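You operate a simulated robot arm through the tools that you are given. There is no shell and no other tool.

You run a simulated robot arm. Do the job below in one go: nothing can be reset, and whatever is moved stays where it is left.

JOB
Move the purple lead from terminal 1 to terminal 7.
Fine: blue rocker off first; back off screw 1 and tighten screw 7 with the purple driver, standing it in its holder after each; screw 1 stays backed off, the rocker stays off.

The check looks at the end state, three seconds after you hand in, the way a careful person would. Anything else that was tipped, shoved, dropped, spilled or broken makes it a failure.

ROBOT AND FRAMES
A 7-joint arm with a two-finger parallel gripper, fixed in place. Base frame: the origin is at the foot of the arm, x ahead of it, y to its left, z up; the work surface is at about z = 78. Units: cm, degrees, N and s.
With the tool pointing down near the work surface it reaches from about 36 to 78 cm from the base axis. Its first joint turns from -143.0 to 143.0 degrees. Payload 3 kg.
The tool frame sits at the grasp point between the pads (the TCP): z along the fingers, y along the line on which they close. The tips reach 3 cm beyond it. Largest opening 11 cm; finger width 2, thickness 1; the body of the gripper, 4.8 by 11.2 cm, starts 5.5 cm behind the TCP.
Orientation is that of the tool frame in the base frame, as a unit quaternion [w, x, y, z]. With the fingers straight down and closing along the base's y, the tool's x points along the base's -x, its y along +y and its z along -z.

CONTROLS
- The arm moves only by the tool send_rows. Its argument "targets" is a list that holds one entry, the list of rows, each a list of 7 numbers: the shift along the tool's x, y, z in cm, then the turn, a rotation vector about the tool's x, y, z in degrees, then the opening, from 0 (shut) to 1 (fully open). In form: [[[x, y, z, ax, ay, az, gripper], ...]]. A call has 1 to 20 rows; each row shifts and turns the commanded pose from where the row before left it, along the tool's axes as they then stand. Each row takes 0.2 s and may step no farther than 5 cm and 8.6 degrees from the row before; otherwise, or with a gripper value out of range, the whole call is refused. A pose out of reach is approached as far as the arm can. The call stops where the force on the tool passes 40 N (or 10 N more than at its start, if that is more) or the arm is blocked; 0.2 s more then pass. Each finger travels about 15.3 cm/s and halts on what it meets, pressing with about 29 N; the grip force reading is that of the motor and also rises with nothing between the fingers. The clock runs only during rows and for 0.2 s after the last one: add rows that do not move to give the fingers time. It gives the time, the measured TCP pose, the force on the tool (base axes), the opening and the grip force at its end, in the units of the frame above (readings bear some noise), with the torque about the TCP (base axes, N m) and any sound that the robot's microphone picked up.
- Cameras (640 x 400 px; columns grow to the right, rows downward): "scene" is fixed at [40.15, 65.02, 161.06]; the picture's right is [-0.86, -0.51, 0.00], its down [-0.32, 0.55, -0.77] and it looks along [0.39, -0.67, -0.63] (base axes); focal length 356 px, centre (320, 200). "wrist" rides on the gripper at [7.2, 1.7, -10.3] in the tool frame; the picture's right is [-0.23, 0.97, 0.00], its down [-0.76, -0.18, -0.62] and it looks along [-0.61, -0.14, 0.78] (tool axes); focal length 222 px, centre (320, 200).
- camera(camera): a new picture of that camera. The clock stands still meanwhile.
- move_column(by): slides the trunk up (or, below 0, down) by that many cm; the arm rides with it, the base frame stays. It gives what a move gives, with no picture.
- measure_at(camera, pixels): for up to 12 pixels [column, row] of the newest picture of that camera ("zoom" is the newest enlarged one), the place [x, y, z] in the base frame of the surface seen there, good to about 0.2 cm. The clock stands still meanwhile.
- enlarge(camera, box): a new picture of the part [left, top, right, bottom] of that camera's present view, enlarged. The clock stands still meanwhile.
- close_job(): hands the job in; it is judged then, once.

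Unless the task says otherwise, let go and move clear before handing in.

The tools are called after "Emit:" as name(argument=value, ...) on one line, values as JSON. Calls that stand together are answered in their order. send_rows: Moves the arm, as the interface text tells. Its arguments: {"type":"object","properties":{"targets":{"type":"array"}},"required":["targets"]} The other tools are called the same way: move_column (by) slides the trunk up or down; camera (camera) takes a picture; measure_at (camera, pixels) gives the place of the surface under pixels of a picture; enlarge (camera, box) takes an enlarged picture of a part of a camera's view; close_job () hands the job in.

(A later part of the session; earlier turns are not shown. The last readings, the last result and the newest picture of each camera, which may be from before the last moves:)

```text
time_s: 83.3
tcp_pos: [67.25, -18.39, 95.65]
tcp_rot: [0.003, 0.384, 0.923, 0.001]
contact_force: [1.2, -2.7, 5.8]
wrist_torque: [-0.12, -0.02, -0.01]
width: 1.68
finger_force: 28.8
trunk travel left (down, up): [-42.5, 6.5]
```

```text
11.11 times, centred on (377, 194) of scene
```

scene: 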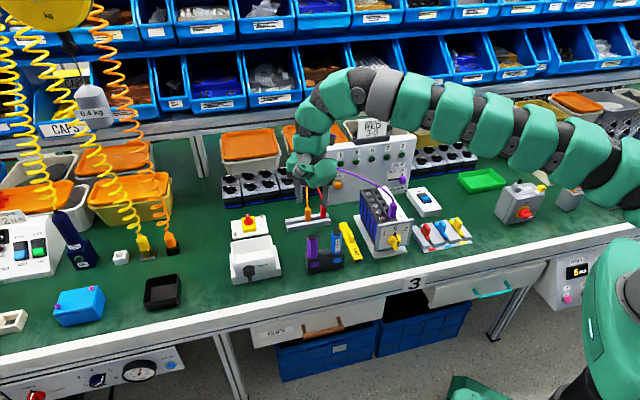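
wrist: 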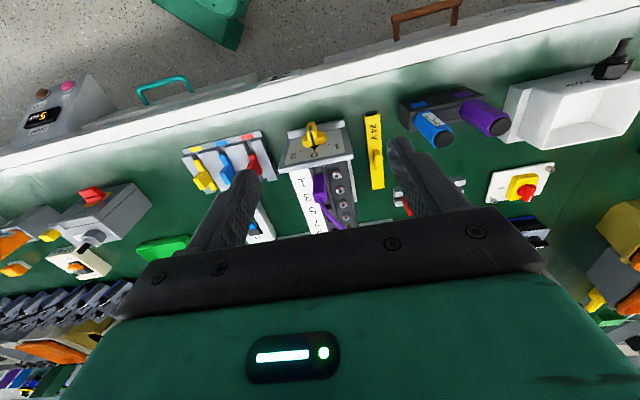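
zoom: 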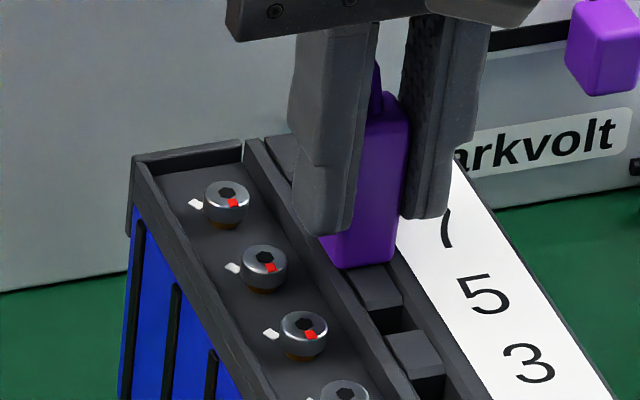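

Vertical contact reached 5.8 N at z=95.65, the same height as the seated pose in terminal 1, so the plug is home. I'll give one tiny extra press and then open the fingers.

Emit:
send_rows(targets=[[[0, 0, 0.06, 0, 0, 0, 0], [0, 0, 0, 0, 0, 0, 0]]])

Emit:
send_rows(targets=[[[0, 0, -0.06, 0, 0, 0, 0.17], [0, 0, 0, 0, 0, 0, 0.22], [0, 0, 0, 0, 0, 0, 0.28], [0, 0, 0, 0, 0, 0, 0.34], [0, 0, 0, 0, 0, 0, 0.34], [0, 0, 0, 0, 0, 0, 0.34]]])

Emit:
enlarge(camera="scene", box=[350, 160, 400, 220])

Emit:
enlarge(camera="wrist", box=[260, 100, 400, 230])

```text
time_s: 84.0
tcp_pos: [67.21, -18.42, 95.69]
tcp_rot: [0.002, 0.383, 0.924, 0.002]
contact_force: [0.6, 0.4, 18.5]
wrist_torque: [-0.08, -0.05, 0.03]
width: 1.7
finger_force: 28.8
trunk travel left (down, up): [-42.5, 6.5]
```

```text
time_s: 85.3
tcp_pos: [67.27, -18.55, 95.58]
tcp_rot: [0.002, 0.384, 0.923, 0.001]
contact_force: [0.2, -0.1, -0.1]
wrist_torque: [-0.03, 0.0, 0.03]
width: 3.73
finger_force: 0.1
trunk travel left (down, up): [-42.5, 6.5]
```

```text
6.67 times, centred on (375, 190) of scene
```

zoom: 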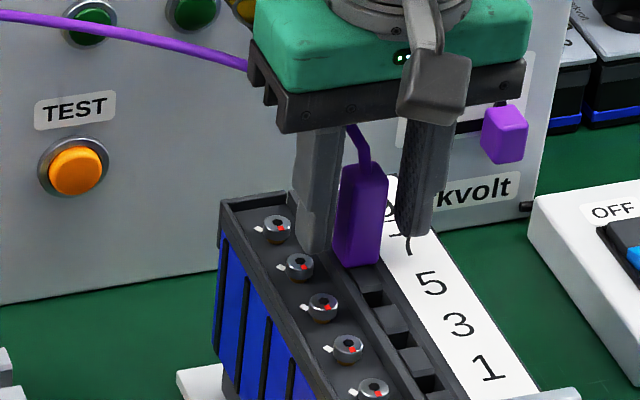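

```text
3.08 times, centred on (330, 165) of wrist
```

zoom: 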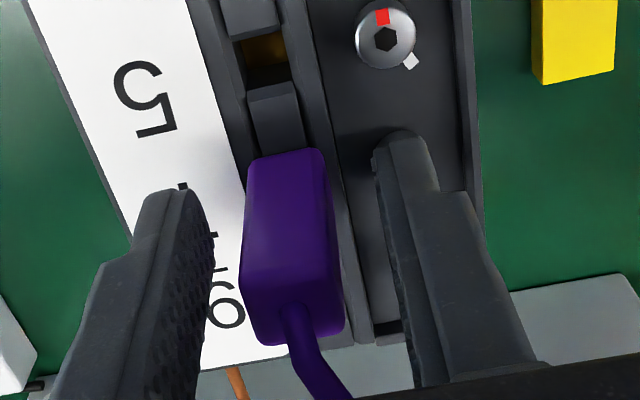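

The plug stands on its own in terminal 7. I'll rise straight up clear of the cable.

Emit:
send_rows(targets=[[[0, 0, -1.0, 0, 0, 0, 0.34], [0, 0, -2.0, 0, 0, 0, 0.34], [0, 0, -3.0, 0, 0, 0, 0.34], [0, 0, -3.5, 0, 0, 0, 0.34], [0, 0, -4, 0, 0, 0, 0.34], [0, 0, 0, 0, 0, 0, 0.34]]])

Emit:
enlarge(camera="scene", box=[320, 150, 420, 230])

Emit:
enlarge(camera="wrist", box=[240, 80, 400, 230])

```text
time_s: 86.8
tcp_pos: [67.2, -18.54, 109.13]
tcp_rot: [0.0, 0.383, 0.924, 0.001]
contact_force: [-0.1, 0.3, -0.1]
wrist_torque: [-0.01, -0.03, 0.0]
width: 3.72
finger_force: 0.2
trunk travel left (down, up): [-42.5, 6.5]
```

```text
5.00 times, centred on (370, 190) of scene
```

zoom: 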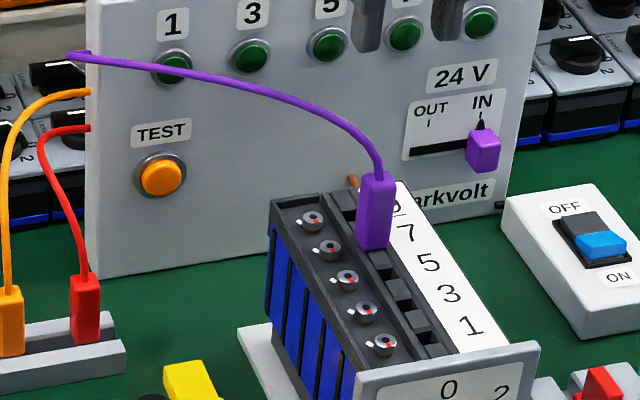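

```text
2.67 times, centred on (320, 155) of wrist
```

zoom: 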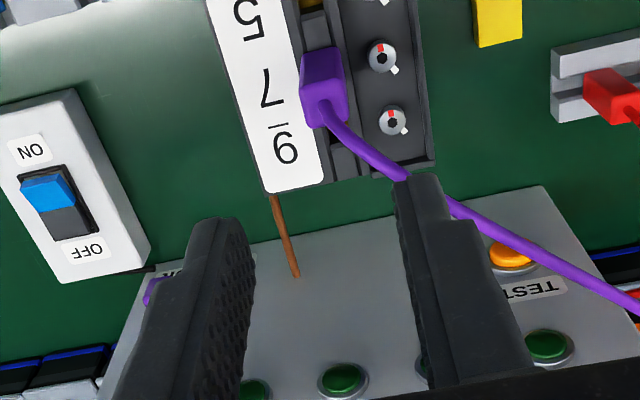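

The plug stands in terminal 7 beside label 7 (scene zoom (375,210)), with its cable arching to the panel. I'll measure the cable near screw 7 and the screw's exact position for the tightening step.

Emit:
enlarge(camera="scene", box=[345, 165, 395, 215])

Emit:
measure_at(camera="zoom", pixels=[[430, 160], [425, 140], [415, 120], [400, 105], [380, 90], [350, 75], [320, 62], [280, 50], [240, 42], [415, 185], [415, 270], [345, 290]])

Emit:
enlarge(camera="scene", box=[364, 193, 380, 205])

Emit:
measure_at(camera="zoom", pixels=[[320, 203], [310, 203], [330, 203], [320, 195], [320, 212], [300, 205], [340, 205], [264, 110], [376, 298], [254, 110], [274, 110], [366, 298]])

```text
8.00 times, centred on (370, 190) of scene
```

zoom: 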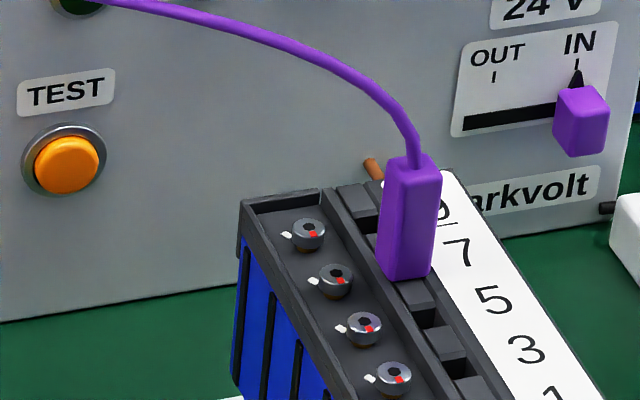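

```text
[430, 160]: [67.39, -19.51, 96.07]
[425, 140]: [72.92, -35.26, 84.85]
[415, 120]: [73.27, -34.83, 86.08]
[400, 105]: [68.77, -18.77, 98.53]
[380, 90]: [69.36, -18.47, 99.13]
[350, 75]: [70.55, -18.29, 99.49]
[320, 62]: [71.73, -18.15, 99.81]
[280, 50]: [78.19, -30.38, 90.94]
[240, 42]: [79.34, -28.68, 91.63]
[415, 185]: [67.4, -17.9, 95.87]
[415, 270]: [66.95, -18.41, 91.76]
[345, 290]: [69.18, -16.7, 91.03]
```

```text
16.00 times, centred on (372, 199) of scene
```

zoom: 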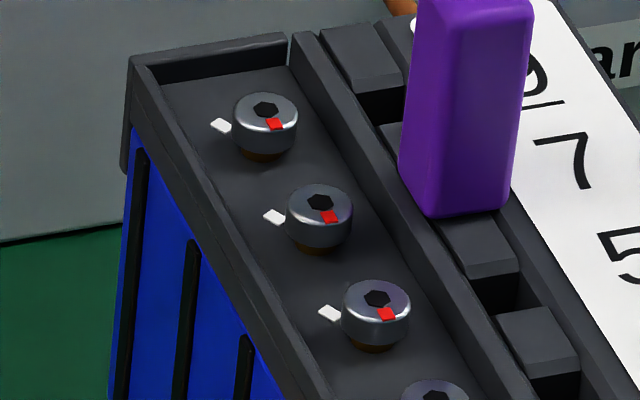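

```text
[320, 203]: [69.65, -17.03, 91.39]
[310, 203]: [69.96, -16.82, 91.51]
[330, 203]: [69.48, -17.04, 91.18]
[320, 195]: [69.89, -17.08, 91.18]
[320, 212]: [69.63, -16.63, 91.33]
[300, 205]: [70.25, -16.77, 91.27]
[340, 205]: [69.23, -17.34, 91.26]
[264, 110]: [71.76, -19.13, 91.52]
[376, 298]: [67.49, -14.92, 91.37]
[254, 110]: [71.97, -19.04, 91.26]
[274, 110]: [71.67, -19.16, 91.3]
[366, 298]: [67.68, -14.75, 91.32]
```

The cable passes about 1.35 cm from screw 7 at z≈99, close to where the driver handle will be, so I'll watch side forces there. Now I'll go back to the purple driver.

Emit:
send_rows(targets=[[[1.85, 4.09, 0, 0, 0, 0, 0.4], [1.85, 4.09, 0, 0, 0, 0, 0.5], [1.85, 4.09, 0, 0, 0, 0, 0.5], [1.85, 4.09, 0, 0, 0, 0, 0.5], [1.85, 4.09, 0, 0, 0, 0, 0.5], [1.85, 4.09, 0, 0, 0, 0, 0.5], [0, 0, 0, 0, 0, -7.5, 0.5], [0, 0, 0, 0, 0, -7.5, 0.5], [0, 0, 0, 0, 0, -7.5, 0.5], [0, 0, 0, 0, 0, -7.5, 0.5], [0, 0, 0, 0, 0, 0, 0.5], [0, 0, 0, 0, 0, 0, 0.5]]])

Emit:
enlarge(camera="scene", box=[302, 230, 332, 260])

Emit:
camera(camera="wrist")

```text
time_s: 89.3
tcp_pos: [76.6, 6.77, 109.04]
tcp_rot: [0.002, 0.13, 0.991, 0.001]
contact_force: [-0.1, 0.0, -0.8]
wrist_torque: [0.02, -0.03, 0.01]
width: 5.51
finger_force: 0.0
trunk travel left (down, up): [-42.5, 6.5]
```

```text
13.33 times, centred on (317, 245) of scene
```

zoom: 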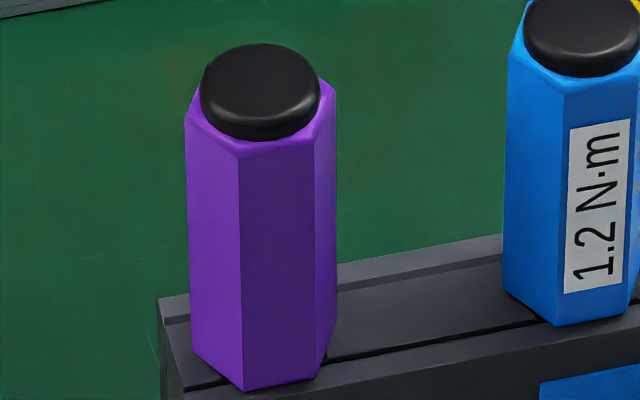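

```text
taken
```

wrist: 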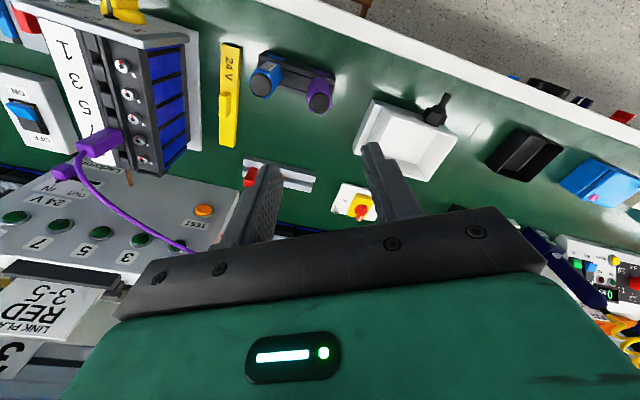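

Emit:
enlarge(camera="scene", box=[302, 230, 332, 260])

Emit:
measure_at(camera="zoom", pixels=[[260, 85], [230, 85], [290, 85], [260, 65], [260, 105], [245, 75], [275, 95], [275, 75], [245, 95], [279, 250], [279, 200], [279, 300]])

Emit:
enlarge(camera="wrist", box=[295, 65, 345, 125])

Emit:
measure_at(camera="zoom", pixels=[[320, 200], [320, 230], [320, 260], [290, 230], [350, 230], [300, 215], [340, 245], [340, 215], [300, 245]])

```text
13.33 times, centred on (317, 245) of scene
```

zoom: 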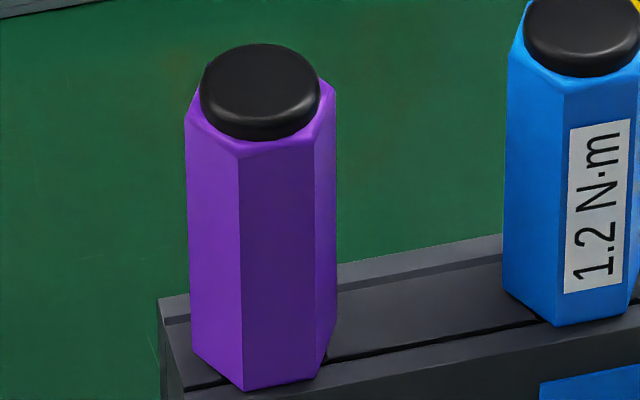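

```text
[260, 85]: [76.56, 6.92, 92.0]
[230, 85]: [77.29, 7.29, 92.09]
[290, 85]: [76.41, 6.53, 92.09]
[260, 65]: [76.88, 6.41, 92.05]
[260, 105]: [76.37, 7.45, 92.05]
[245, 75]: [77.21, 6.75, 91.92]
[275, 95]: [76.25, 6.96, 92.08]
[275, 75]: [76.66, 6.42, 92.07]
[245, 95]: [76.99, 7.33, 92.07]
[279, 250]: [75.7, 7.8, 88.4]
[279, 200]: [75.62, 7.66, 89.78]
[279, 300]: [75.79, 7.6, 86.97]
```

```text
6.67 times, centred on (320, 95) of wrist
```

zoom: 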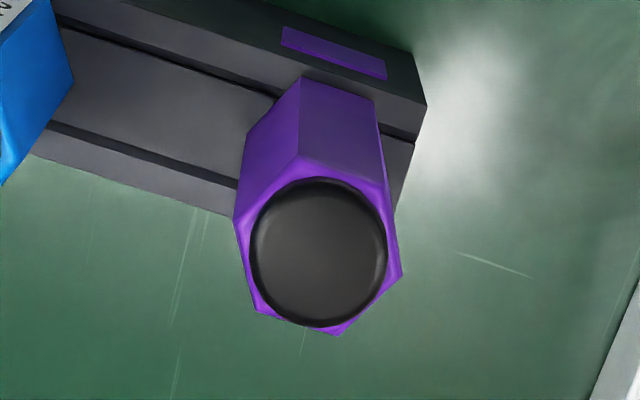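

```text
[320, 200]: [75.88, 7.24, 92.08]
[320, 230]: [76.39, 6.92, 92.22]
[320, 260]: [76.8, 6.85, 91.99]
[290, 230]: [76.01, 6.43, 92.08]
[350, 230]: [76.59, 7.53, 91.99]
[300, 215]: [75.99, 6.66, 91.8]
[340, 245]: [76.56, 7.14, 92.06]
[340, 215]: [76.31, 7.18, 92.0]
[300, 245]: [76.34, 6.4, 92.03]
```

The purple handle is centred near (76.66,6.85) with its flats at about the original angle. I'll descend around it.

Emit:
send_rows(targets=[[[-0.04, 0.08, 2.5, 0, 0, 0, 0.5], [0, 0, 3.5, 0, 0, 0, 0.5], [0, 0, 3.5, 0, 0, 0, 0.5], [0, 0, 3.5, 0, 0, 0, 0.5], [0, 0, 0, 0, 0, 0, 0.5], [0, 0, 0, 0, 0, 0, 0.5]]])

Emit:
enlarge(camera="scene", box=[285, 190, 355, 270])

Emit:
enlarge(camera="wrist", box=[240, 80, 420, 230])

```text
time_s: 90.8
tcp_pos: [76.83, 6.88, 96.36]
tcp_rot: [0.003, 0.131, 0.991, 0.0]
contact_force: [0.5, -0.7, 0.9]
wrist_torque: [-0.01, 0.01, 0.0]
width: 5.5
finger_force: 0.0
trunk travel left (down, up): [-42.5, 6.5]
```

```text
5.00 times, centred on (320, 230) of scene
```

zoom: 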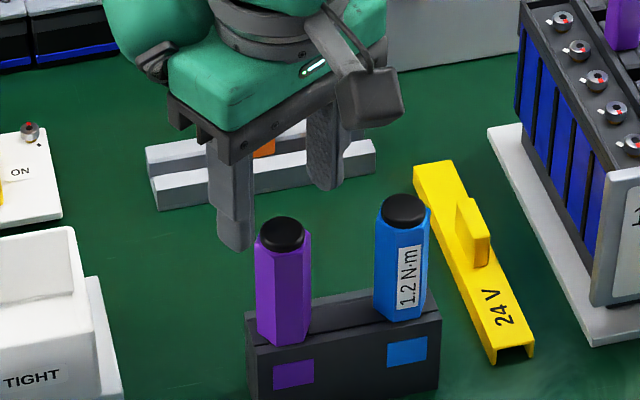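

```text
2.67 times, centred on (330, 155) of wrist
```

zoom: 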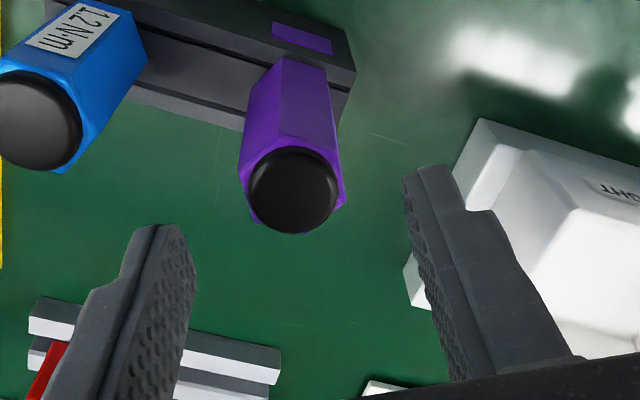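

The handle sits midway between the fingers. I'll descend the rest and close.

Emit:
send_rows(targets=[[[0, 0, 2.4, 0, 0, 0, 0.5], [0, 0, 2.4, 0, 0, 0, 0.5], [0, 0, 0, 0, 0, 0, 0.5], [0, 0, 0, 0, 0, 0, 0.35], [0, 0, 0, 0, 0, 0, 0.28], [0, 0, 0, 0, 0, 0, 0.2], [0, 0, 0, 0, 0, 0, 0.1], [0, 0, 0, 0, 0, 0, 0.0], [0, 0, 0, 0, 0, 0, 0.0]]])

Emit:
send_rows(targets=[[[0, 0, 0, 0, 0, 0, 0]]])

Emit:
send_rows(targets=[[[0, 0, 0, 0, 0, 0, 0]]])

Emit:
enlarge(camera="scene", box=[285, 190, 355, 270])

```text
time_s: 92.8
tcp_pos: [76.65, 6.83, 91.35]
tcp_rot: [0.001, 0.131, 0.991, 0.0]
contact_force: [0.7, 0.2, 0.5]
wrist_torque: [-0.01, -0.01, -0.02]
width: 2.73
finger_force: 28.4
trunk travel left (down, up): [-42.5, 6.5]
```

```text
time_s: 93.2
tcp_pos: [76.66, 6.79, 91.37]
tcp_rot: [0.002, 0.132, 0.991, 0.0]
contact_force: [1.3, -0.3, 0.9]
wrist_torque: [0.01, 0.0, -0.01]
width: 2.72
finger_force: 29.2
trunk travel left (down, up): [-42.5, 6.5]
```

```text
time_s: 93.5
tcp_pos: [76.59, 6.82, 91.34]
tcp_rot: [0.002, 0.131, 0.991, 0.001]
contact_force: [0.9, 0.5, 0.6]
wrist_torque: [-0.06, -0.01, 0.04]
width: 2.72
finger_force: 28.9
trunk travel left (down, up): [-42.5, 6.5]
```

```text
5.00 times, centred on (320, 230) of scene
```

zoom: 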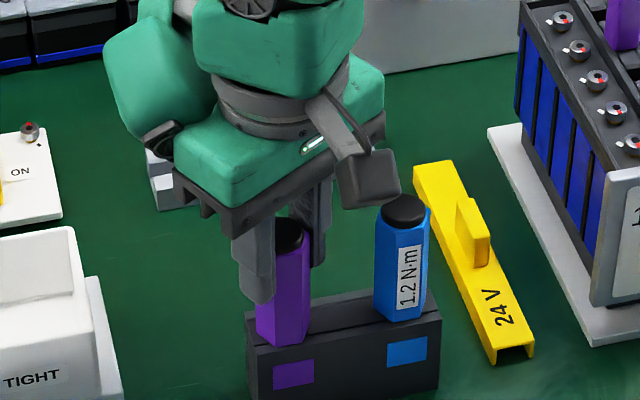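

The driver is gripped at 2.72 cm again. I'll lift it out straight and turn it to the starting yaw for a clockwise stroke.

Emit:
send_rows(targets=[[[0, 0, -0.5, 0, 0, 0, 0], [0, 0, -1, 0, 0, 0, 0], [0, 0, -1.5, 0, 0, 0, 0], [0, 0, -2, 0, 0, 0, 0], [0, 0, -2, 0, 0, 0, 0], [0, 0, -2, 0, 0, 0, 0], [0, 0, -3, 0, 0, 0, 0], [0, 0, -3.4, 0, 0, 0, 0], [0, 0, 0, 0, 0, 0, 0]]])

Emit:
send_rows(targets=[[[0, 0, 0, 0, 0, -8, 0], [0, 0, 0, 0, 0, -8, 0], [0, 0, 0, 0, 0, -8, 0], [0, 0, 0, 0, 0, -8, 0], [0, 0, 0, 0, 0, -8, 0], [0, 0, 0, 0, 0, -8, 0], [0, 0, 0, 0, 0, -8, 0], [0, 0, 0, 0, 0, -8, 0], [0, 0, 0, 0, 0, -8, 0], [0, 0, 0, 0, 0, -8, 0], [0, 0, 0, 0, 0, -8, 0], [0, 0, 0, 0, 0, -8, 0], [0, 0, 0, 0, 0, -8, 0], [0, 0, 0, 0, 0, -8, 0], [0, 0, 0, 0, 0, -8, 0], [0, 0, 0, 0, 0, 0, 0]]])

Emit:
enlarge(camera="scene", box=[285, 170, 365, 270])

```text
time_s: 95.5
tcp_pos: [76.69, 6.67, 106.89]
tcp_rot: [0.001, 0.131, 0.991, 0.001]
contact_force: [0.1, -0.3, 0.1]
wrist_torque: [-0.01, -0.02, -0.01]
width: 2.73
finger_force: 29.0
trunk travel left (down, up): [-42.5, 6.5]
```

```text
time_s: 99.0
tcp_pos: [76.75, 6.86, 106.75]
tcp_rot: [-0.001, 0.794, -0.608, 0.001]
contact_force: [-0.6, 0.2, -0.4]
wrist_torque: [0.01, 0.03, -0.01]
width: 2.72
finger_force: 28.9
trunk travel left (down, up): [-42.5, 6.5]
```

```text
4.00 times, centred on (325, 220) of scene
```

zoom: 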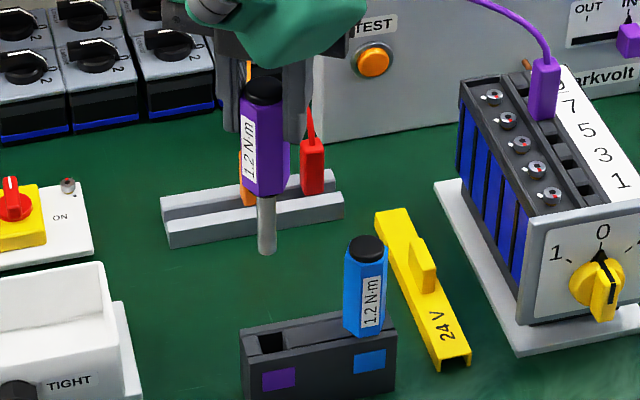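

The driver is up with its holder undisturbed. I'll carry it to just above screw 7, staying on the near side of the cable.

Emit:
send_rows(targets=[[[3.51, 2.157, 0, 0, 0, 0, 0], [3.51, 2.157, 0, 0, 0, 0, 0], [3.51, 2.157, 0, 0, 0, 0, 0], [3.51, 2.157, 0, 0, 0, 0, 0], [3.51, 2.157, 0, 0, 0, 0, 0], [3.51, 2.157, 0, 0, 0, 0, 0], [0, 0, 0, 0, 0, 0, 0], [0, 0, 0, 0, 0, 0, 0]]])

Emit:
enlarge(camera="scene", box=[345, 150, 405, 220])

Emit:
enlarge(camera="scene", box=[362, 185, 382, 207])

Emit:
send_rows(targets=[[[0, 0, 0, 0, 0, 0, 0]]])

```text
time_s: 100.8
tcp_pos: [69.81, -16.97, 106.83]
tcp_rot: [-0.002, 0.793, -0.61, 0.002]
contact_force: [0.0, -0.7, -1.7]
wrist_torque: [0.02, 0.02, 0.02]
width: 2.7
finger_force: 28.8
trunk travel left (down, up): [-42.5, 6.5]
```

```text
5.71 times, centred on (375, 185) of scene
```

zoom: 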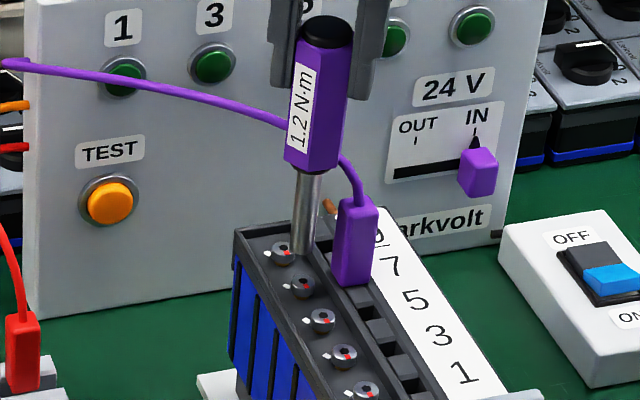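

```text
16.00 times, centred on (372, 196) of scene
```

zoom: 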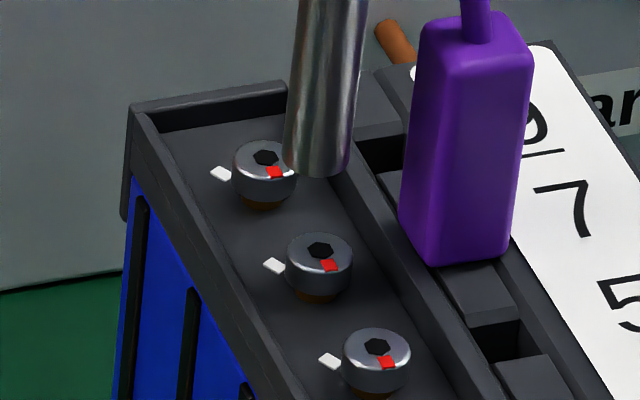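

```text
time_s: 101.2
tcp_pos: [69.72, -16.9, 106.77]
tcp_rot: [-0.002, 0.793, -0.61, 0.001]
contact_force: [0.5, 0.0, 0.2]
wrist_torque: [0.0, -0.01, 0.0]
width: 2.73
finger_force: 29.1
trunk travel left (down, up): [-42.5, 6.5]
```

The tip hovers above screw 7; its predicted landing (307,251) is about 0.25 cm left of the hex at (320,250). I'll verify the tip's height and axis before correcting.

Emit:
enlarge(camera="scene", box=[362, 185, 382, 207])

Emit:
measure_at(camera="zoom", pixels=[[317, 174], [318, 165], [320, 140], [323, 110], [326, 80], [329, 50], [300, 110], [347, 110], [320, 250], [310, 250], [330, 250], [320, 242]])

```text
16.00 times, centred on (372, 196) of scene
```

zoom: 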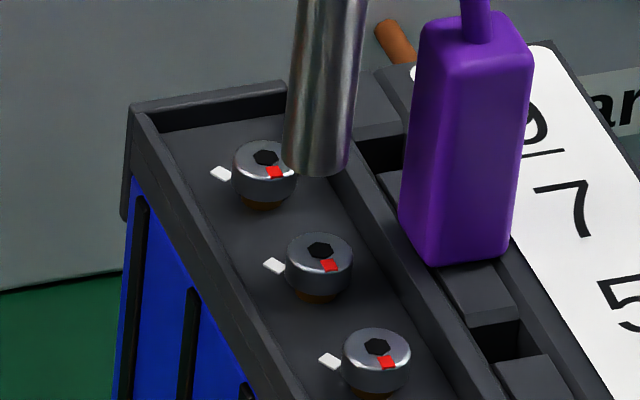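

```text
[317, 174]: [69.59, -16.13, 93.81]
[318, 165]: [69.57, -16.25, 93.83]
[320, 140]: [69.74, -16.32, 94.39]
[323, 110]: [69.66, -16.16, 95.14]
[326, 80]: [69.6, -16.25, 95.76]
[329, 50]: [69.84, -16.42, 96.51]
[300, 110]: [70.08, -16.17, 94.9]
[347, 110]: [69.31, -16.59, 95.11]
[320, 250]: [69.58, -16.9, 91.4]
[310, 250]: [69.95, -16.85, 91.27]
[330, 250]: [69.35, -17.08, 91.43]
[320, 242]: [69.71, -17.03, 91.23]
```

Both methods say the shaft must shift by about (-0.22,-0.13). I'll apply that and lower most of the way, watching for any push from the cable.

Emit:
send_rows(targets=[[[0.07, 0.245, 0, 0, 0, 0, 0], [0, 0, 0.6, 0, 0, 0, 0], [0, 0, 0.6, 0, 0, 0, 0], [0, 0, 0.5, 0, 0, 0, 0], [0, 0, 0, 0, 0, 0, 0], [0, 0, 0, 0, 0, 0, 0]]])

Emit:
enlarge(camera="scene", box=[362, 185, 382, 207])

Emit:
enlarge(camera="scene", box=[345, 150, 405, 220])

```text
time_s: 102.5
tcp_pos: [69.52, -16.87, 105.14]
tcp_rot: [-0.002, 0.793, -0.609, 0.001]
contact_force: [0.0, 0.7, -0.4]
wrist_torque: [0.02, -0.02, 0.01]
width: 2.75
finger_force: 28.9
trunk travel left (down, up): [-42.5, 6.5]
```

```text
16.00 times, centred on (372, 196) of scene
```

zoom: 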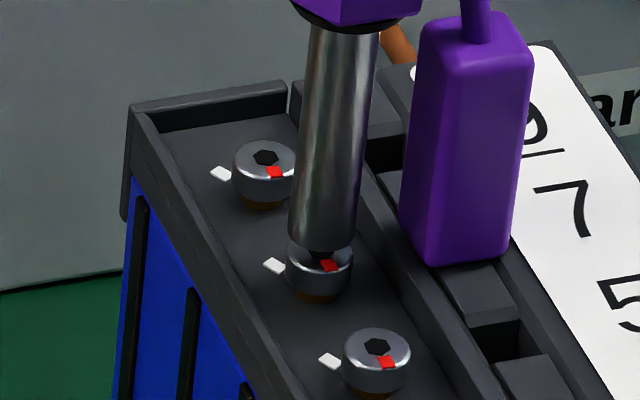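

```text
5.71 times, centred on (375, 185) of scene
```

zoom: 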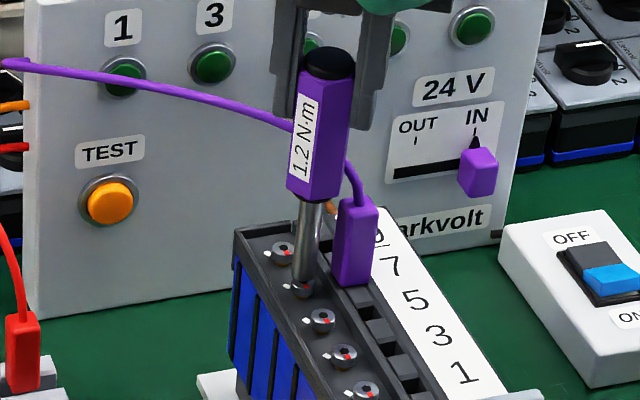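

The tip's landing projects about 9 px too low, roughly (319,259) against (320,250), so I'll shift it back a little and lower slightly for another look.

Emit:
send_rows(targets=[[[0.22, -0.06, 0, 0, 0, 0, 0], [0, 0, 0.3, 0, 0, 0, 0], [0, 0, 0, 0, 0, 0, 0], [0, 0, 0, 0, 0, 0, 0]]])

Emit:
enlarge(camera="scene", box=[362, 185, 382, 207])

Emit:
enlarge(camera="wrist", box=[240, 60, 400, 200])

```text
time_s: 103.5
tcp_pos: [69.69, -17.07, 104.69]
tcp_rot: [-0.002, 0.793, -0.61, 0.001]
contact_force: [-1.1, -0.8, -1.4]
wrist_torque: [-0.01, 0.04, 0.02]
width: 2.72
finger_force: 28.8
trunk travel left (down, up): [-42.5, 6.5]
```

```text
16.00 times, centred on (372, 196) of scene
```

zoom: 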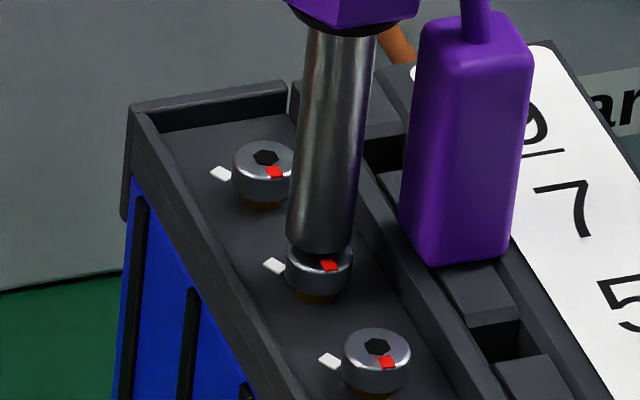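

```text
2.86 times, centred on (320, 130) of wrist
```

zoom: 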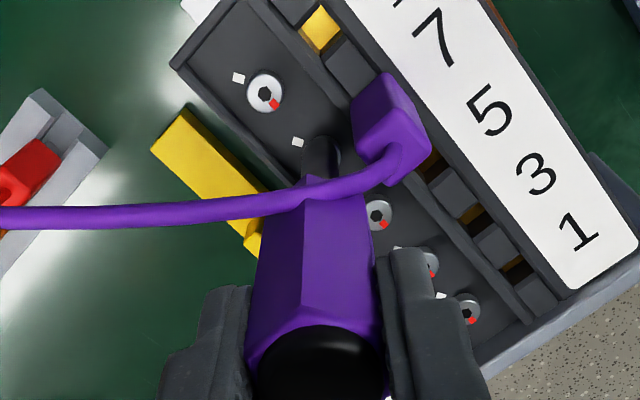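

The tip now lands on screw 7's centre ((319,247) against (320,250)), and the cable runs just beside the handle without a noticeable push. I'll lower onto the screw gently.

Emit:
send_rows(targets=[[[0, 0, 0.12, 0, 0, 0, 0], [0, 0, 0.1, 0, 0, 0, 0], [0, 0, 0, 0, 0, 0, 0]]])

Emit:
send_rows(targets=[[[0, 0, 0.08, 0, 0, 0, 0], [0, 0, 0.06, 0, 0, 0, 0], [0, 0, 0, 0, 0, 0, 0]]])

```text
time_s: 104.3
tcp_pos: [69.63, -17.16, 104.51]
tcp_rot: [-0.001, 0.793, -0.61, 0.0]
contact_force: [0.2, -0.3, -0.5]
wrist_torque: [-0.03, 0.01, -0.01]
width: 2.72
finger_force: 29.2
trunk travel left (down, up): [-42.5, 6.5]
```

```text
time_s: 105.2
tcp_pos: [69.58, -17.16, 104.33]
tcp_rot: [-0.001, 0.792, -0.61, 0.003]
contact_force: [0.4, 0.3, 5.3]
wrist_torque: [0.01, 0.13, -0.03]
width: 2.69
finger_force: 28.9
trunk travel left (down, up): [-42.5, 6.5]
```

Contact is made at 5 N. I'll press slightly more and begin turning clockwise, following the screw down.

Emit:
send_rows(targets=[[[0, 0, 0.07, 0, 0, 0, 0], [0, 0, 0.023, 0, 0, 8, 0], [0, 0, 0.023, 0, 0, 8, 0], [0, 0, 0.023, 0, 0, 8, 0], [0, 0, 0.023, 0, 0, 8, 0], [0, 0, 0.023, 0, 0, 8, 0], [0, 0, 0, 0, 0, 0, 0]]])

Emit:
enlarge(camera="scene", box=[362, 185, 382, 207])

```text
time_s: 106.8
tcp_pos: [69.5, -17.2, 104.29]
tcp_rot: [0.003, -0.536, 0.844, -0.002]
contact_force: [0.3, 0.1, 19.3]
wrist_torque: [0.01, -0.07, -0.02]
width: 2.73
finger_force: 28.7
trunk travel left (down, up): [-42.5, 6.5]
```

```text
16.00 times, centred on (372, 196) of scene
```

zoom: 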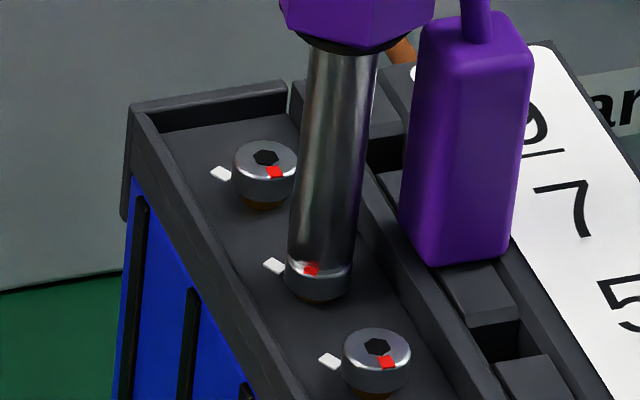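

The red mark has moved from (329,265) to (311,270), so screw 7 is turning clockwise with the driver. I'll continue.

Emit:
send_rows(targets=[[[0, 0, 0.02, 0, 0, 8, 0], [0, 0, 0.02, 0, 0, 8, 0], [0, 0, 0.02, 0, 0, 8, 0], [0, 0, 0.02, 0, 0, 8, 0], [0, 0, 0.02, 0, 0, 8, 0], [0, 0, 0, 0, 0, 0, 0]]])

Emit:
enlarge(camera="scene", box=[362, 185, 382, 207])

```text
time_s: 108.2
tcp_pos: [69.49, -17.23, 104.09]
tcp_rot: [0.002, -0.214, 0.977, 0.001]
contact_force: [0.2, 0.7, 20.6]
wrist_torque: [0.11, 0.09, -0.01]
width: 2.74
finger_force: 29.0
trunk travel left (down, up): [-42.5, 6.5]
```

```text
16.00 times, centred on (372, 196) of scene
```

zoom: 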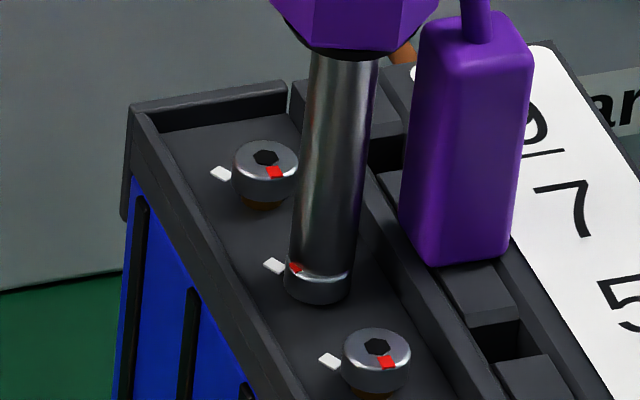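

The mark is at (296,267), closing in on the white reference at (273,265) after 80°. I'll continue another 40°.

Emit:
send_rows(targets=[[[0, 0, 0.02, 0, 0, 8, 0], [0, 0, 0.02, 0, 0, 8, 0], [0, 0, 0.02, 0, 0, 8, 0], [0, 0, 0.02, 0, 0, 8, 0], [0, 0, 0.02, 0, 0, 8, 0], [0, 0, 0, 0, 0, 0, 0]]])

Emit:
enlarge(camera="scene", box=[362, 185, 382, 207])

```text
time_s: 109.5
tcp_pos: [69.48, -17.13, 103.99]
tcp_rot: [0.002, 0.132, 0.991, 0.001]
contact_force: [0.9, 0.1, 21.4]
wrist_torque: [0.09, -0.13, -0.04]
width: 2.71
finger_force: 29.3
trunk travel left (down, up): [-42.5, 6.5]
```

```text
16.00 times, centred on (372, 196) of scene
```

zoom: 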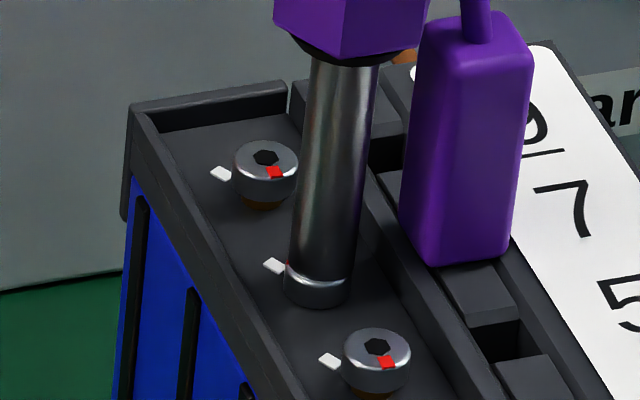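

After 120° the red mark is nearly at the white one. I'll go on in shorter strokes and listen for the driver's click.

Emit:
send_rows(targets=[[[0, 0, 0.02, 0, 0, 8, 0], [0, 0, 0.02, 0, 0, 8, 0], [0, 0, 0.02, 0, 0, 8, 0], [0, 0, 0, 0, 0, 0, 0]]])

Emit:
send_rows(targets=[[[0, 0, 0.02, 0, 0, 5, 0], [0, 0, 0.01, 0, 0, 5, 0], [0, 0, 0, 0, 0, 0, 0]]])

```text
time_s: 110.5
tcp_pos: [69.49, -17.23, 103.97]
tcp_rot: [0.002, 0.335, 0.942, 0.001]
contact_force: [0.1, -1.2, 21.9]
wrist_torque: [-0.04, 0.04, 0.01]
width: 2.71
finger_force: 28.9
trunk travel left (down, up): [-42.5, 6.5]
```

```text
time_s: 111.3
tcp_pos: [69.51, -17.26, 103.97]
tcp_rot: [0.002, 0.415, 0.91, 0.0]
contact_force: [-0.2, 0.6, 18.0]
wrist_torque: [0.17, -0.1, 0.0]
width: 2.72
finger_force: 29.2
trunk travel left (down, up): [-42.5, 6.5]
```

Emit:
send_rows(targets=[[[0, 0, 0.015, 0, 0, 5, 0], [0, 0, 0.015, 0, 0, 5, 0], [0, 0, 0, 0, 0, 0, 0]]])

Emit:
send_rows(targets=[[[0, 0, 0.015, 0, 0, 5, 0], [0, 0, 0.015, 0, 0, 5, 0], [0, 0, 0, 0, 0, 0, 0]]])

Emit:
enlarge(camera="scene", box=[362, 185, 382, 207])

```text
time_s: 112.2
tcp_pos: [69.53, -17.3, 103.97]
tcp_rot: [0.002, 0.493, 0.87, 0.002]
contact_force: [0.0, -0.9, 19.5]
wrist_torque: [-0.13, 0.02, 0.02]
width: 2.71
finger_force: 29.1
trunk travel left (down, up): [-42.5, 6.5]
```

```text
time_s: 113.0
tcp_pos: [69.57, -17.36, 103.95]
tcp_rot: [0.002, 0.567, 0.823, 0.002]
contact_force: [-0.5, -0.8, 22.6]
wrist_torque: [-0.06, 0.03, 0.02]
width: 2.69
finger_force: 29.0
trunk travel left (down, up): [-42.5, 6.5]
```

```text
16.00 times, centred on (372, 196) of scene
```

zoom: 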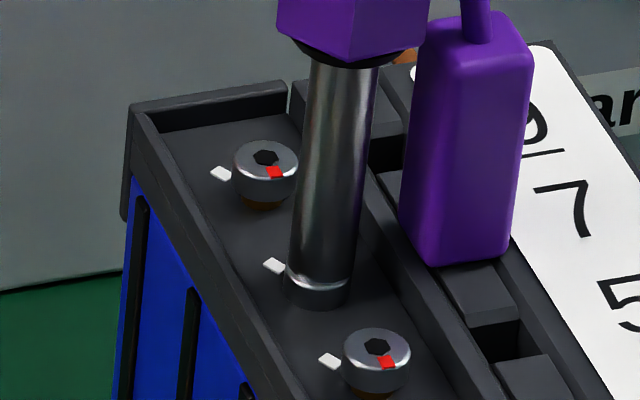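

No click yet after 174°. I'll lift 1 cm to see where the red mark actually is.

Emit:
send_rows(targets=[[[0, 0, -0.5, 0, 0, 0, 0], [0, 0, -0.7, 0, 0, 0, 0], [0, 0, 0, 0, 0, 0, 0]]])

Emit:
enlarge(camera="scene", box=[362, 185, 382, 207])

```text
time_s: 113.8
tcp_pos: [69.66, -17.22, 104.94]
tcp_rot: [0.001, 0.567, 0.824, 0.001]
contact_force: [0.1, -1.0, -0.2]
wrist_torque: [-0.01, 0.02, 0.03]
width: 2.72
finger_force: 29.0
trunk travel left (down, up): [-42.5, 6.5]
```

```text
16.00 times, centred on (372, 196) of scene
```

zoom: 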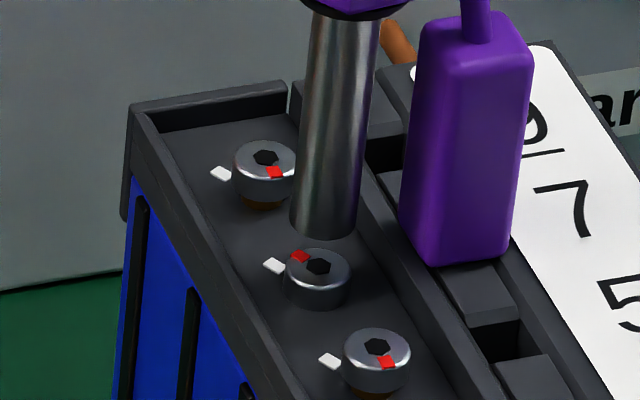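

The red mark at (300,256) now sits right by the white reference like screw 1 originally did, and the gap under the head is gone. I'll re-seat the driver and turn a little further to get the torque click.

Emit:
send_rows(targets=[[[0.15, -0.02, 0.4, 0, 0, 0, 0], [0, 0, 0.5, 0, 0, 0, 0], [0, 0, 0.15, 0, 0, 0, 0], [0, 0, 0, 0, 0, 0, 0]]])

Emit:
send_rows(targets=[[[0, 0, 0.08, 0, 0, 0, 0], [0, 0, 0.06, 0, 0, 0, 0], [0, 0, 0, 0, 0, 0, 0]]])

```text
time_s: 114.8
tcp_pos: [69.49, -17.14, 103.93]
tcp_rot: [0.0, 0.567, 0.823, 0.002]
contact_force: [-0.5, -0.7, -0.8]
wrist_torque: [-0.01, 0.01, 0.02]
width: 2.72
finger_force: 28.8
trunk travel left (down, up): [-42.5, 6.5]
```

```text
time_s: 115.5
tcp_pos: [69.4, -17.08, 103.93]
tcp_rot: [0.002, 0.567, 0.824, 0.002]
contact_force: [1.4, -0.4, 11.8]
wrist_torque: [-0.12, -0.15, -0.01]
width: 2.72
finger_force: 29.5
trunk travel left (down, up): [-42.5, 6.5]
```

Emit:
send_rows(targets=[[[0, 0, 0.05, 0, 0, 4, 0], [0, 0, 0.01, 0, 0, 4, 0], [0, 0, 0.0, 0, 0, 0, 0]]])

Emit:
send_rows(targets=[[[0, 0, 0.0, 0, 0, 4, 0], [0, 0, 0.0, 0, 0, 4, 0], [0, 0, 0.0, 0, 0, 0, 0]]])

```text
time_s: 116.3
tcp_pos: [69.47, -17.15, 103.9]
tcp_rot: [0.001, 0.623, 0.782, 0.001]
contact_force: [0.8, -0.6, 17.7]
wrist_torque: [-0.03, -0.08, -0.02]
width: 2.71
finger_force: 29.1
trunk travel left (down, up): [-42.5, 6.5]
```

```text
time_s: 117.2
tcp_pos: [69.4, -17.08, 103.97]
tcp_rot: [0.001, 0.676, 0.737, 0.003]
contact_force: [2.4, -2.2, 25.3]
wrist_torque: [-0.3, -0.24, 0.01]
width: 2.75
finger_force: 28.8
trunk travel left (down, up): [-42.5, 6.5]
```

No click yet after 16° more, and torque stays near zero. I'll check the mark again.

Emit:
send_rows(targets=[[[0, 0, -0.5, 0, 0, 0, 0], [0, 0, -0.7, 0, 0, 0, 0], [0, 0, 0, 0, 0, 0, 0]]])

Emit:
enlarge(camera="scene", box=[362, 185, 382, 207])

Emit:
enlarge(camera="wrist", box=[260, 60, 400, 200])

```text
time_s: 118.0
tcp_pos: [69.52, -16.99, 105.09]
tcp_rot: [0.0, 0.676, 0.737, 0.0]
contact_force: [-0.6, 0.6, -1.2]
wrist_torque: [0.02, -0.02, -0.03]
width: 2.71
finger_force: 29.3
trunk travel left (down, up): [-42.5, 6.5]
```

```text
16.00 times, centred on (372, 196) of scene
```

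zoom: 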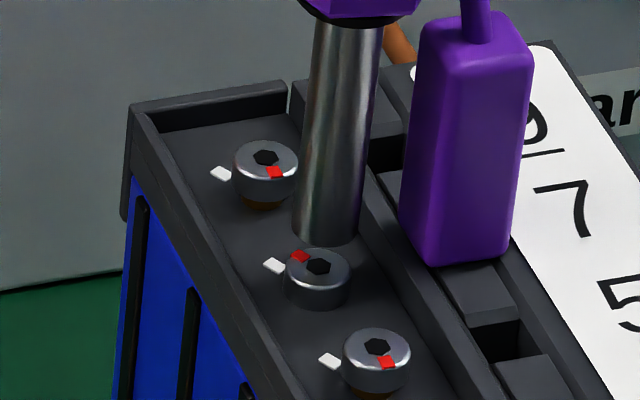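

```text
2.86 times, centred on (330, 130) of wrist
```

zoom: 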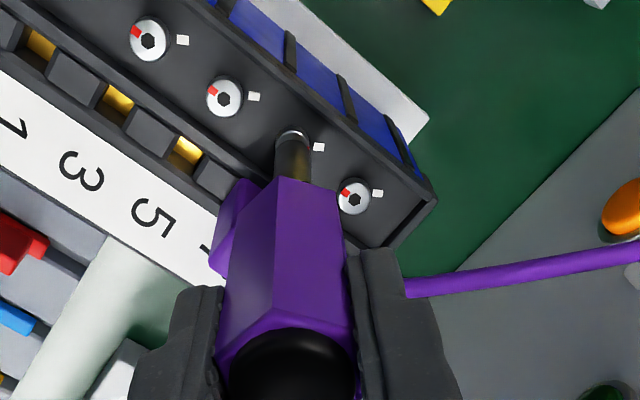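

The mark hasn't moved further, so the screw is at its end stop, the same angle screw 1 had when tight (red offset (-18,-11) against (-19,-11)). I'll re-seat with firmer pressure and turn on to try to bring up the click.

Emit:
send_rows(targets=[[[0, 0.08, 0.4, 0, 0, 0, 0], [0, 0, 0.5, 0, 0, 0, 0], [0, 0, 0.2, 0, 0, 0, 0], [0, 0, 0.08, 0, 0, 0, 0], [0, 0, 0, 0, 0, 0, 0]]])

Emit:
send_rows(targets=[[[0, 0, 0.06, 0, 0, 0, 0], [0, 0, 0.06, 0, 0, 0, 0], [0, 0, 0, 0, 0, 0, 0]]])

Emit:
send_rows(targets=[[[0, 0, 0.0, 0, 0, 5, 0], [0, 0, 0.0, 0, 0, 5, 0], [0, 0, 0.0, 0, 0, 0, 0]]])

```text
time_s: 119.2
tcp_pos: [69.63, -17.02, 104.07]
tcp_rot: [0.002, 0.676, 0.737, 0.002]
contact_force: [-0.4, 0.4, 7.3]
wrist_torque: [0.1, -0.03, -0.02]
width: 2.73
finger_force: 28.9
trunk travel left (down, up): [-42.5, 6.5]
```

```text
time_s: 120.0
tcp_pos: [69.53, -16.96, 103.92]
tcp_rot: [0.002, 0.676, 0.737, 0.003]
contact_force: [1.8, 1.3, 26.7]
wrist_torque: [0.05, -0.26, -0.04]
width: 2.73
finger_force: 29.6
trunk travel left (down, up): [-42.5, 6.5]
```

```text
time_s: 120.8
tcp_pos: [69.42, -16.98, 103.85]
tcp_rot: [0.002, 0.738, 0.675, 0.002]
contact_force: [0.8, -2.6, 23.7]
wrist_torque: [-0.28, -0.13, -0.01]
width: 2.73
finger_force: 29.2
trunk travel left (down, up): [-42.5, 6.5]
```

Still no torque or click. I'll lift again and compare the red and white marks closely from both cameras.

Emit:
send_rows(targets=[[[0, 0, -0.6, 0, 0, 0, 0], [0, 0, -1.2, 0, 0, 0, 0], [0, 0, -1.2, 0, 0, 0, 0], [0, 0, 0, 0, 0, 0, 0]]])

Emit:
enlarge(camera="scene", box=[362, 189, 382, 211])

Emit:
measure_at(camera="zoom", pixels=[[318, 203], [310, 203], [326, 203], [318, 210], [261, 50], [376, 238], [345, 225], [290, 225]])

Emit:
enlarge(camera="wrist", box=[290, 60, 370, 140])

```text
time_s: 121.8
tcp_pos: [69.86, -16.92, 106.6]
tcp_rot: [0.0, 0.738, 0.675, 0.001]
contact_force: [0.2, -0.7, -1.4]
wrist_torque: [-0.01, 0.02, -0.03]
width: 2.7
finger_force: 28.7
trunk travel left (down, up): [-42.5, 6.5]
```

```text
16.00 times, centred on (372, 200) of scene
```

zoom: 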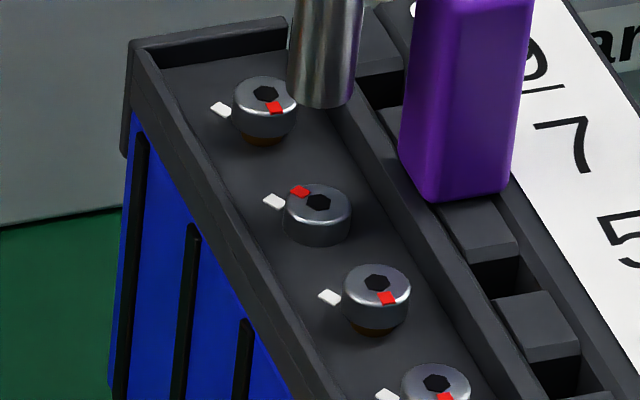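

```text
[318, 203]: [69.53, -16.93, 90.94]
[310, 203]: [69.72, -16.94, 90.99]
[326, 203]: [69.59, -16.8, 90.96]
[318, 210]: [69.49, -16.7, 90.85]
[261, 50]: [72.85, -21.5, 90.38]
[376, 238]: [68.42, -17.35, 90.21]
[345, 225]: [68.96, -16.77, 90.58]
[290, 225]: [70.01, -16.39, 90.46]
```

```text
5.00 times, centred on (330, 100) of wrist
```

zoom: 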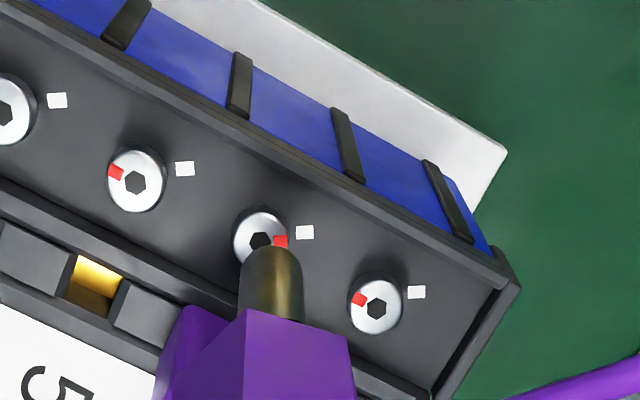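

Screw 7's red mark lines up with its white mark in both views (scene zoom (300,191) and (273,201)), the same as screw 1 had when tight. To be sure of the torque, I'll turn the driver back in the air and make one longer clockwise stroke on the screw.

Emit:
send_rows(targets=[[[0, 0, 0, 0, 0, -8, 0], [0, 0, 0, 0, 0, -8, 0], [0, 0, 0, 0, 0, -8, 0], [0, 0, 0, 0, 0, -8, 0], [0, 0, 0, 0, 0, -8, 0], [0, 0, 0, 0, 0, -8, 0], [0, 0, 0, 0, 0, -8, 0], [0, 0, 0, 0, 0, -8, 0], [0, 0, 1.5, 0, 0, 0, 0], [0, 0, 0, 0, 0, 0, 0], [0, 0, 0, 0, 0, 0, 0]]])

Emit:
enlarge(camera="scene", box=[362, 189, 382, 211])

```text
time_s: 124.2
tcp_pos: [69.57, -16.96, 105.17]
tcp_rot: [0.002, 0.268, 0.964, 0.0]
contact_force: [0.2, 0.8, -0.7]
wrist_torque: [-0.01, -0.04, 0.0]
width: 2.71
finger_force: 29.0
trunk travel left (down, up): [-42.5, 6.5]
```

```text
16.00 times, centred on (372, 200) of scene
```

zoom: 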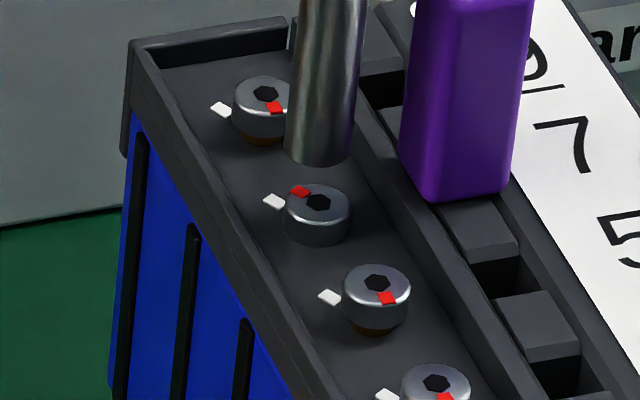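

Emit:
send_rows(targets=[[[0.3, 0.05, 0, 0, 0, 0, 0], [0, 0, 0.4, 0, 0, 0, 0], [0, 0, 0.3, 0, 0, 0, 0], [0, 0, 0, 0, 0, 0, 0], [0, 0, 0, 0, 0, 0, 0]]])

Emit:
enlarge(camera="scene", box=[362, 189, 382, 211])

```text
time_s: 125.3
tcp_pos: [69.42, -16.81, 104.47]
tcp_rot: [0.001, 0.268, 0.963, 0.0]
contact_force: [0.1, 0.0, -1.2]
wrist_torque: [-0.01, 0.01, -0.01]
width: 2.72
finger_force: 28.8
trunk travel left (down, up): [-42.5, 6.5]
```

```text
16.00 times, centred on (372, 200) of scene
```

zoom: 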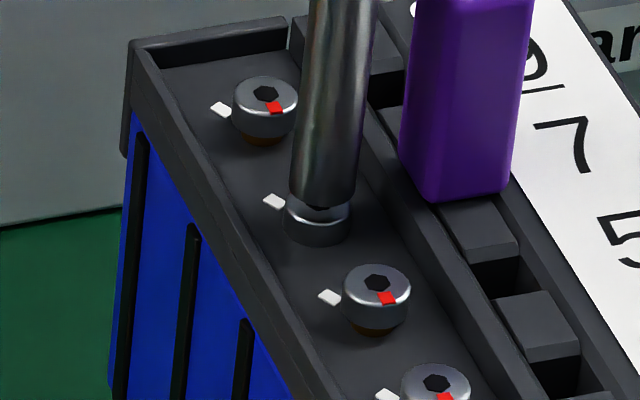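

Alignment is good: landing (321,206) against the hex at (318,203). I'll seat the tip firmly and make one continuous clockwise stroke.

Emit:
send_rows(targets=[[[0, 0, 0.3, 0, 0, 0, 0], [0, 0, 0.15, 0, 0, 0, 0], [0, 0, 0.08, 0, 0, 0, 0], [0, 0, 0.06, 0, 0, 0, 0], [0, 0, 0, 0, 0, 0, 0]]])

Emit:
send_rows(targets=[[[0, 0, 0.06, 0, 0, 0, 0], [0, 0, 0.0, 0, 0, 6, 0], [0, 0, 0.0, 0, 0, 6, 0], [0, 0, 0, 0, 0, 6, 0], [0, 0, 0.01, 0, 0, 6, 0], [0, 0, 0, 0, 0, 6, 0], [0, 0, 0, 0, 0, 0, 0]]])

```text
time_s: 126.5
tcp_pos: [69.4, -16.77, 103.88]
tcp_rot: [0.0, 0.268, 0.963, 0.001]
contact_force: [0.3, -1.0, -0.4]
wrist_torque: [0.01, 0.01, 0.0]
width: 2.69
finger_force: 29.1
trunk travel left (down, up): [-42.5, 6.5]
```

```text
time_s: 128.2
tcp_pos: [69.36, -16.8, 103.76]
tcp_rot: [0.002, 0.508, 0.861, 0.001]
contact_force: [1.7, 0.7, 5.8]
wrist_torque: [0.04, -0.06, 0.02]
width: 2.75
finger_force: 29.1
trunk travel left (down, up): [-42.5, 6.5]
```

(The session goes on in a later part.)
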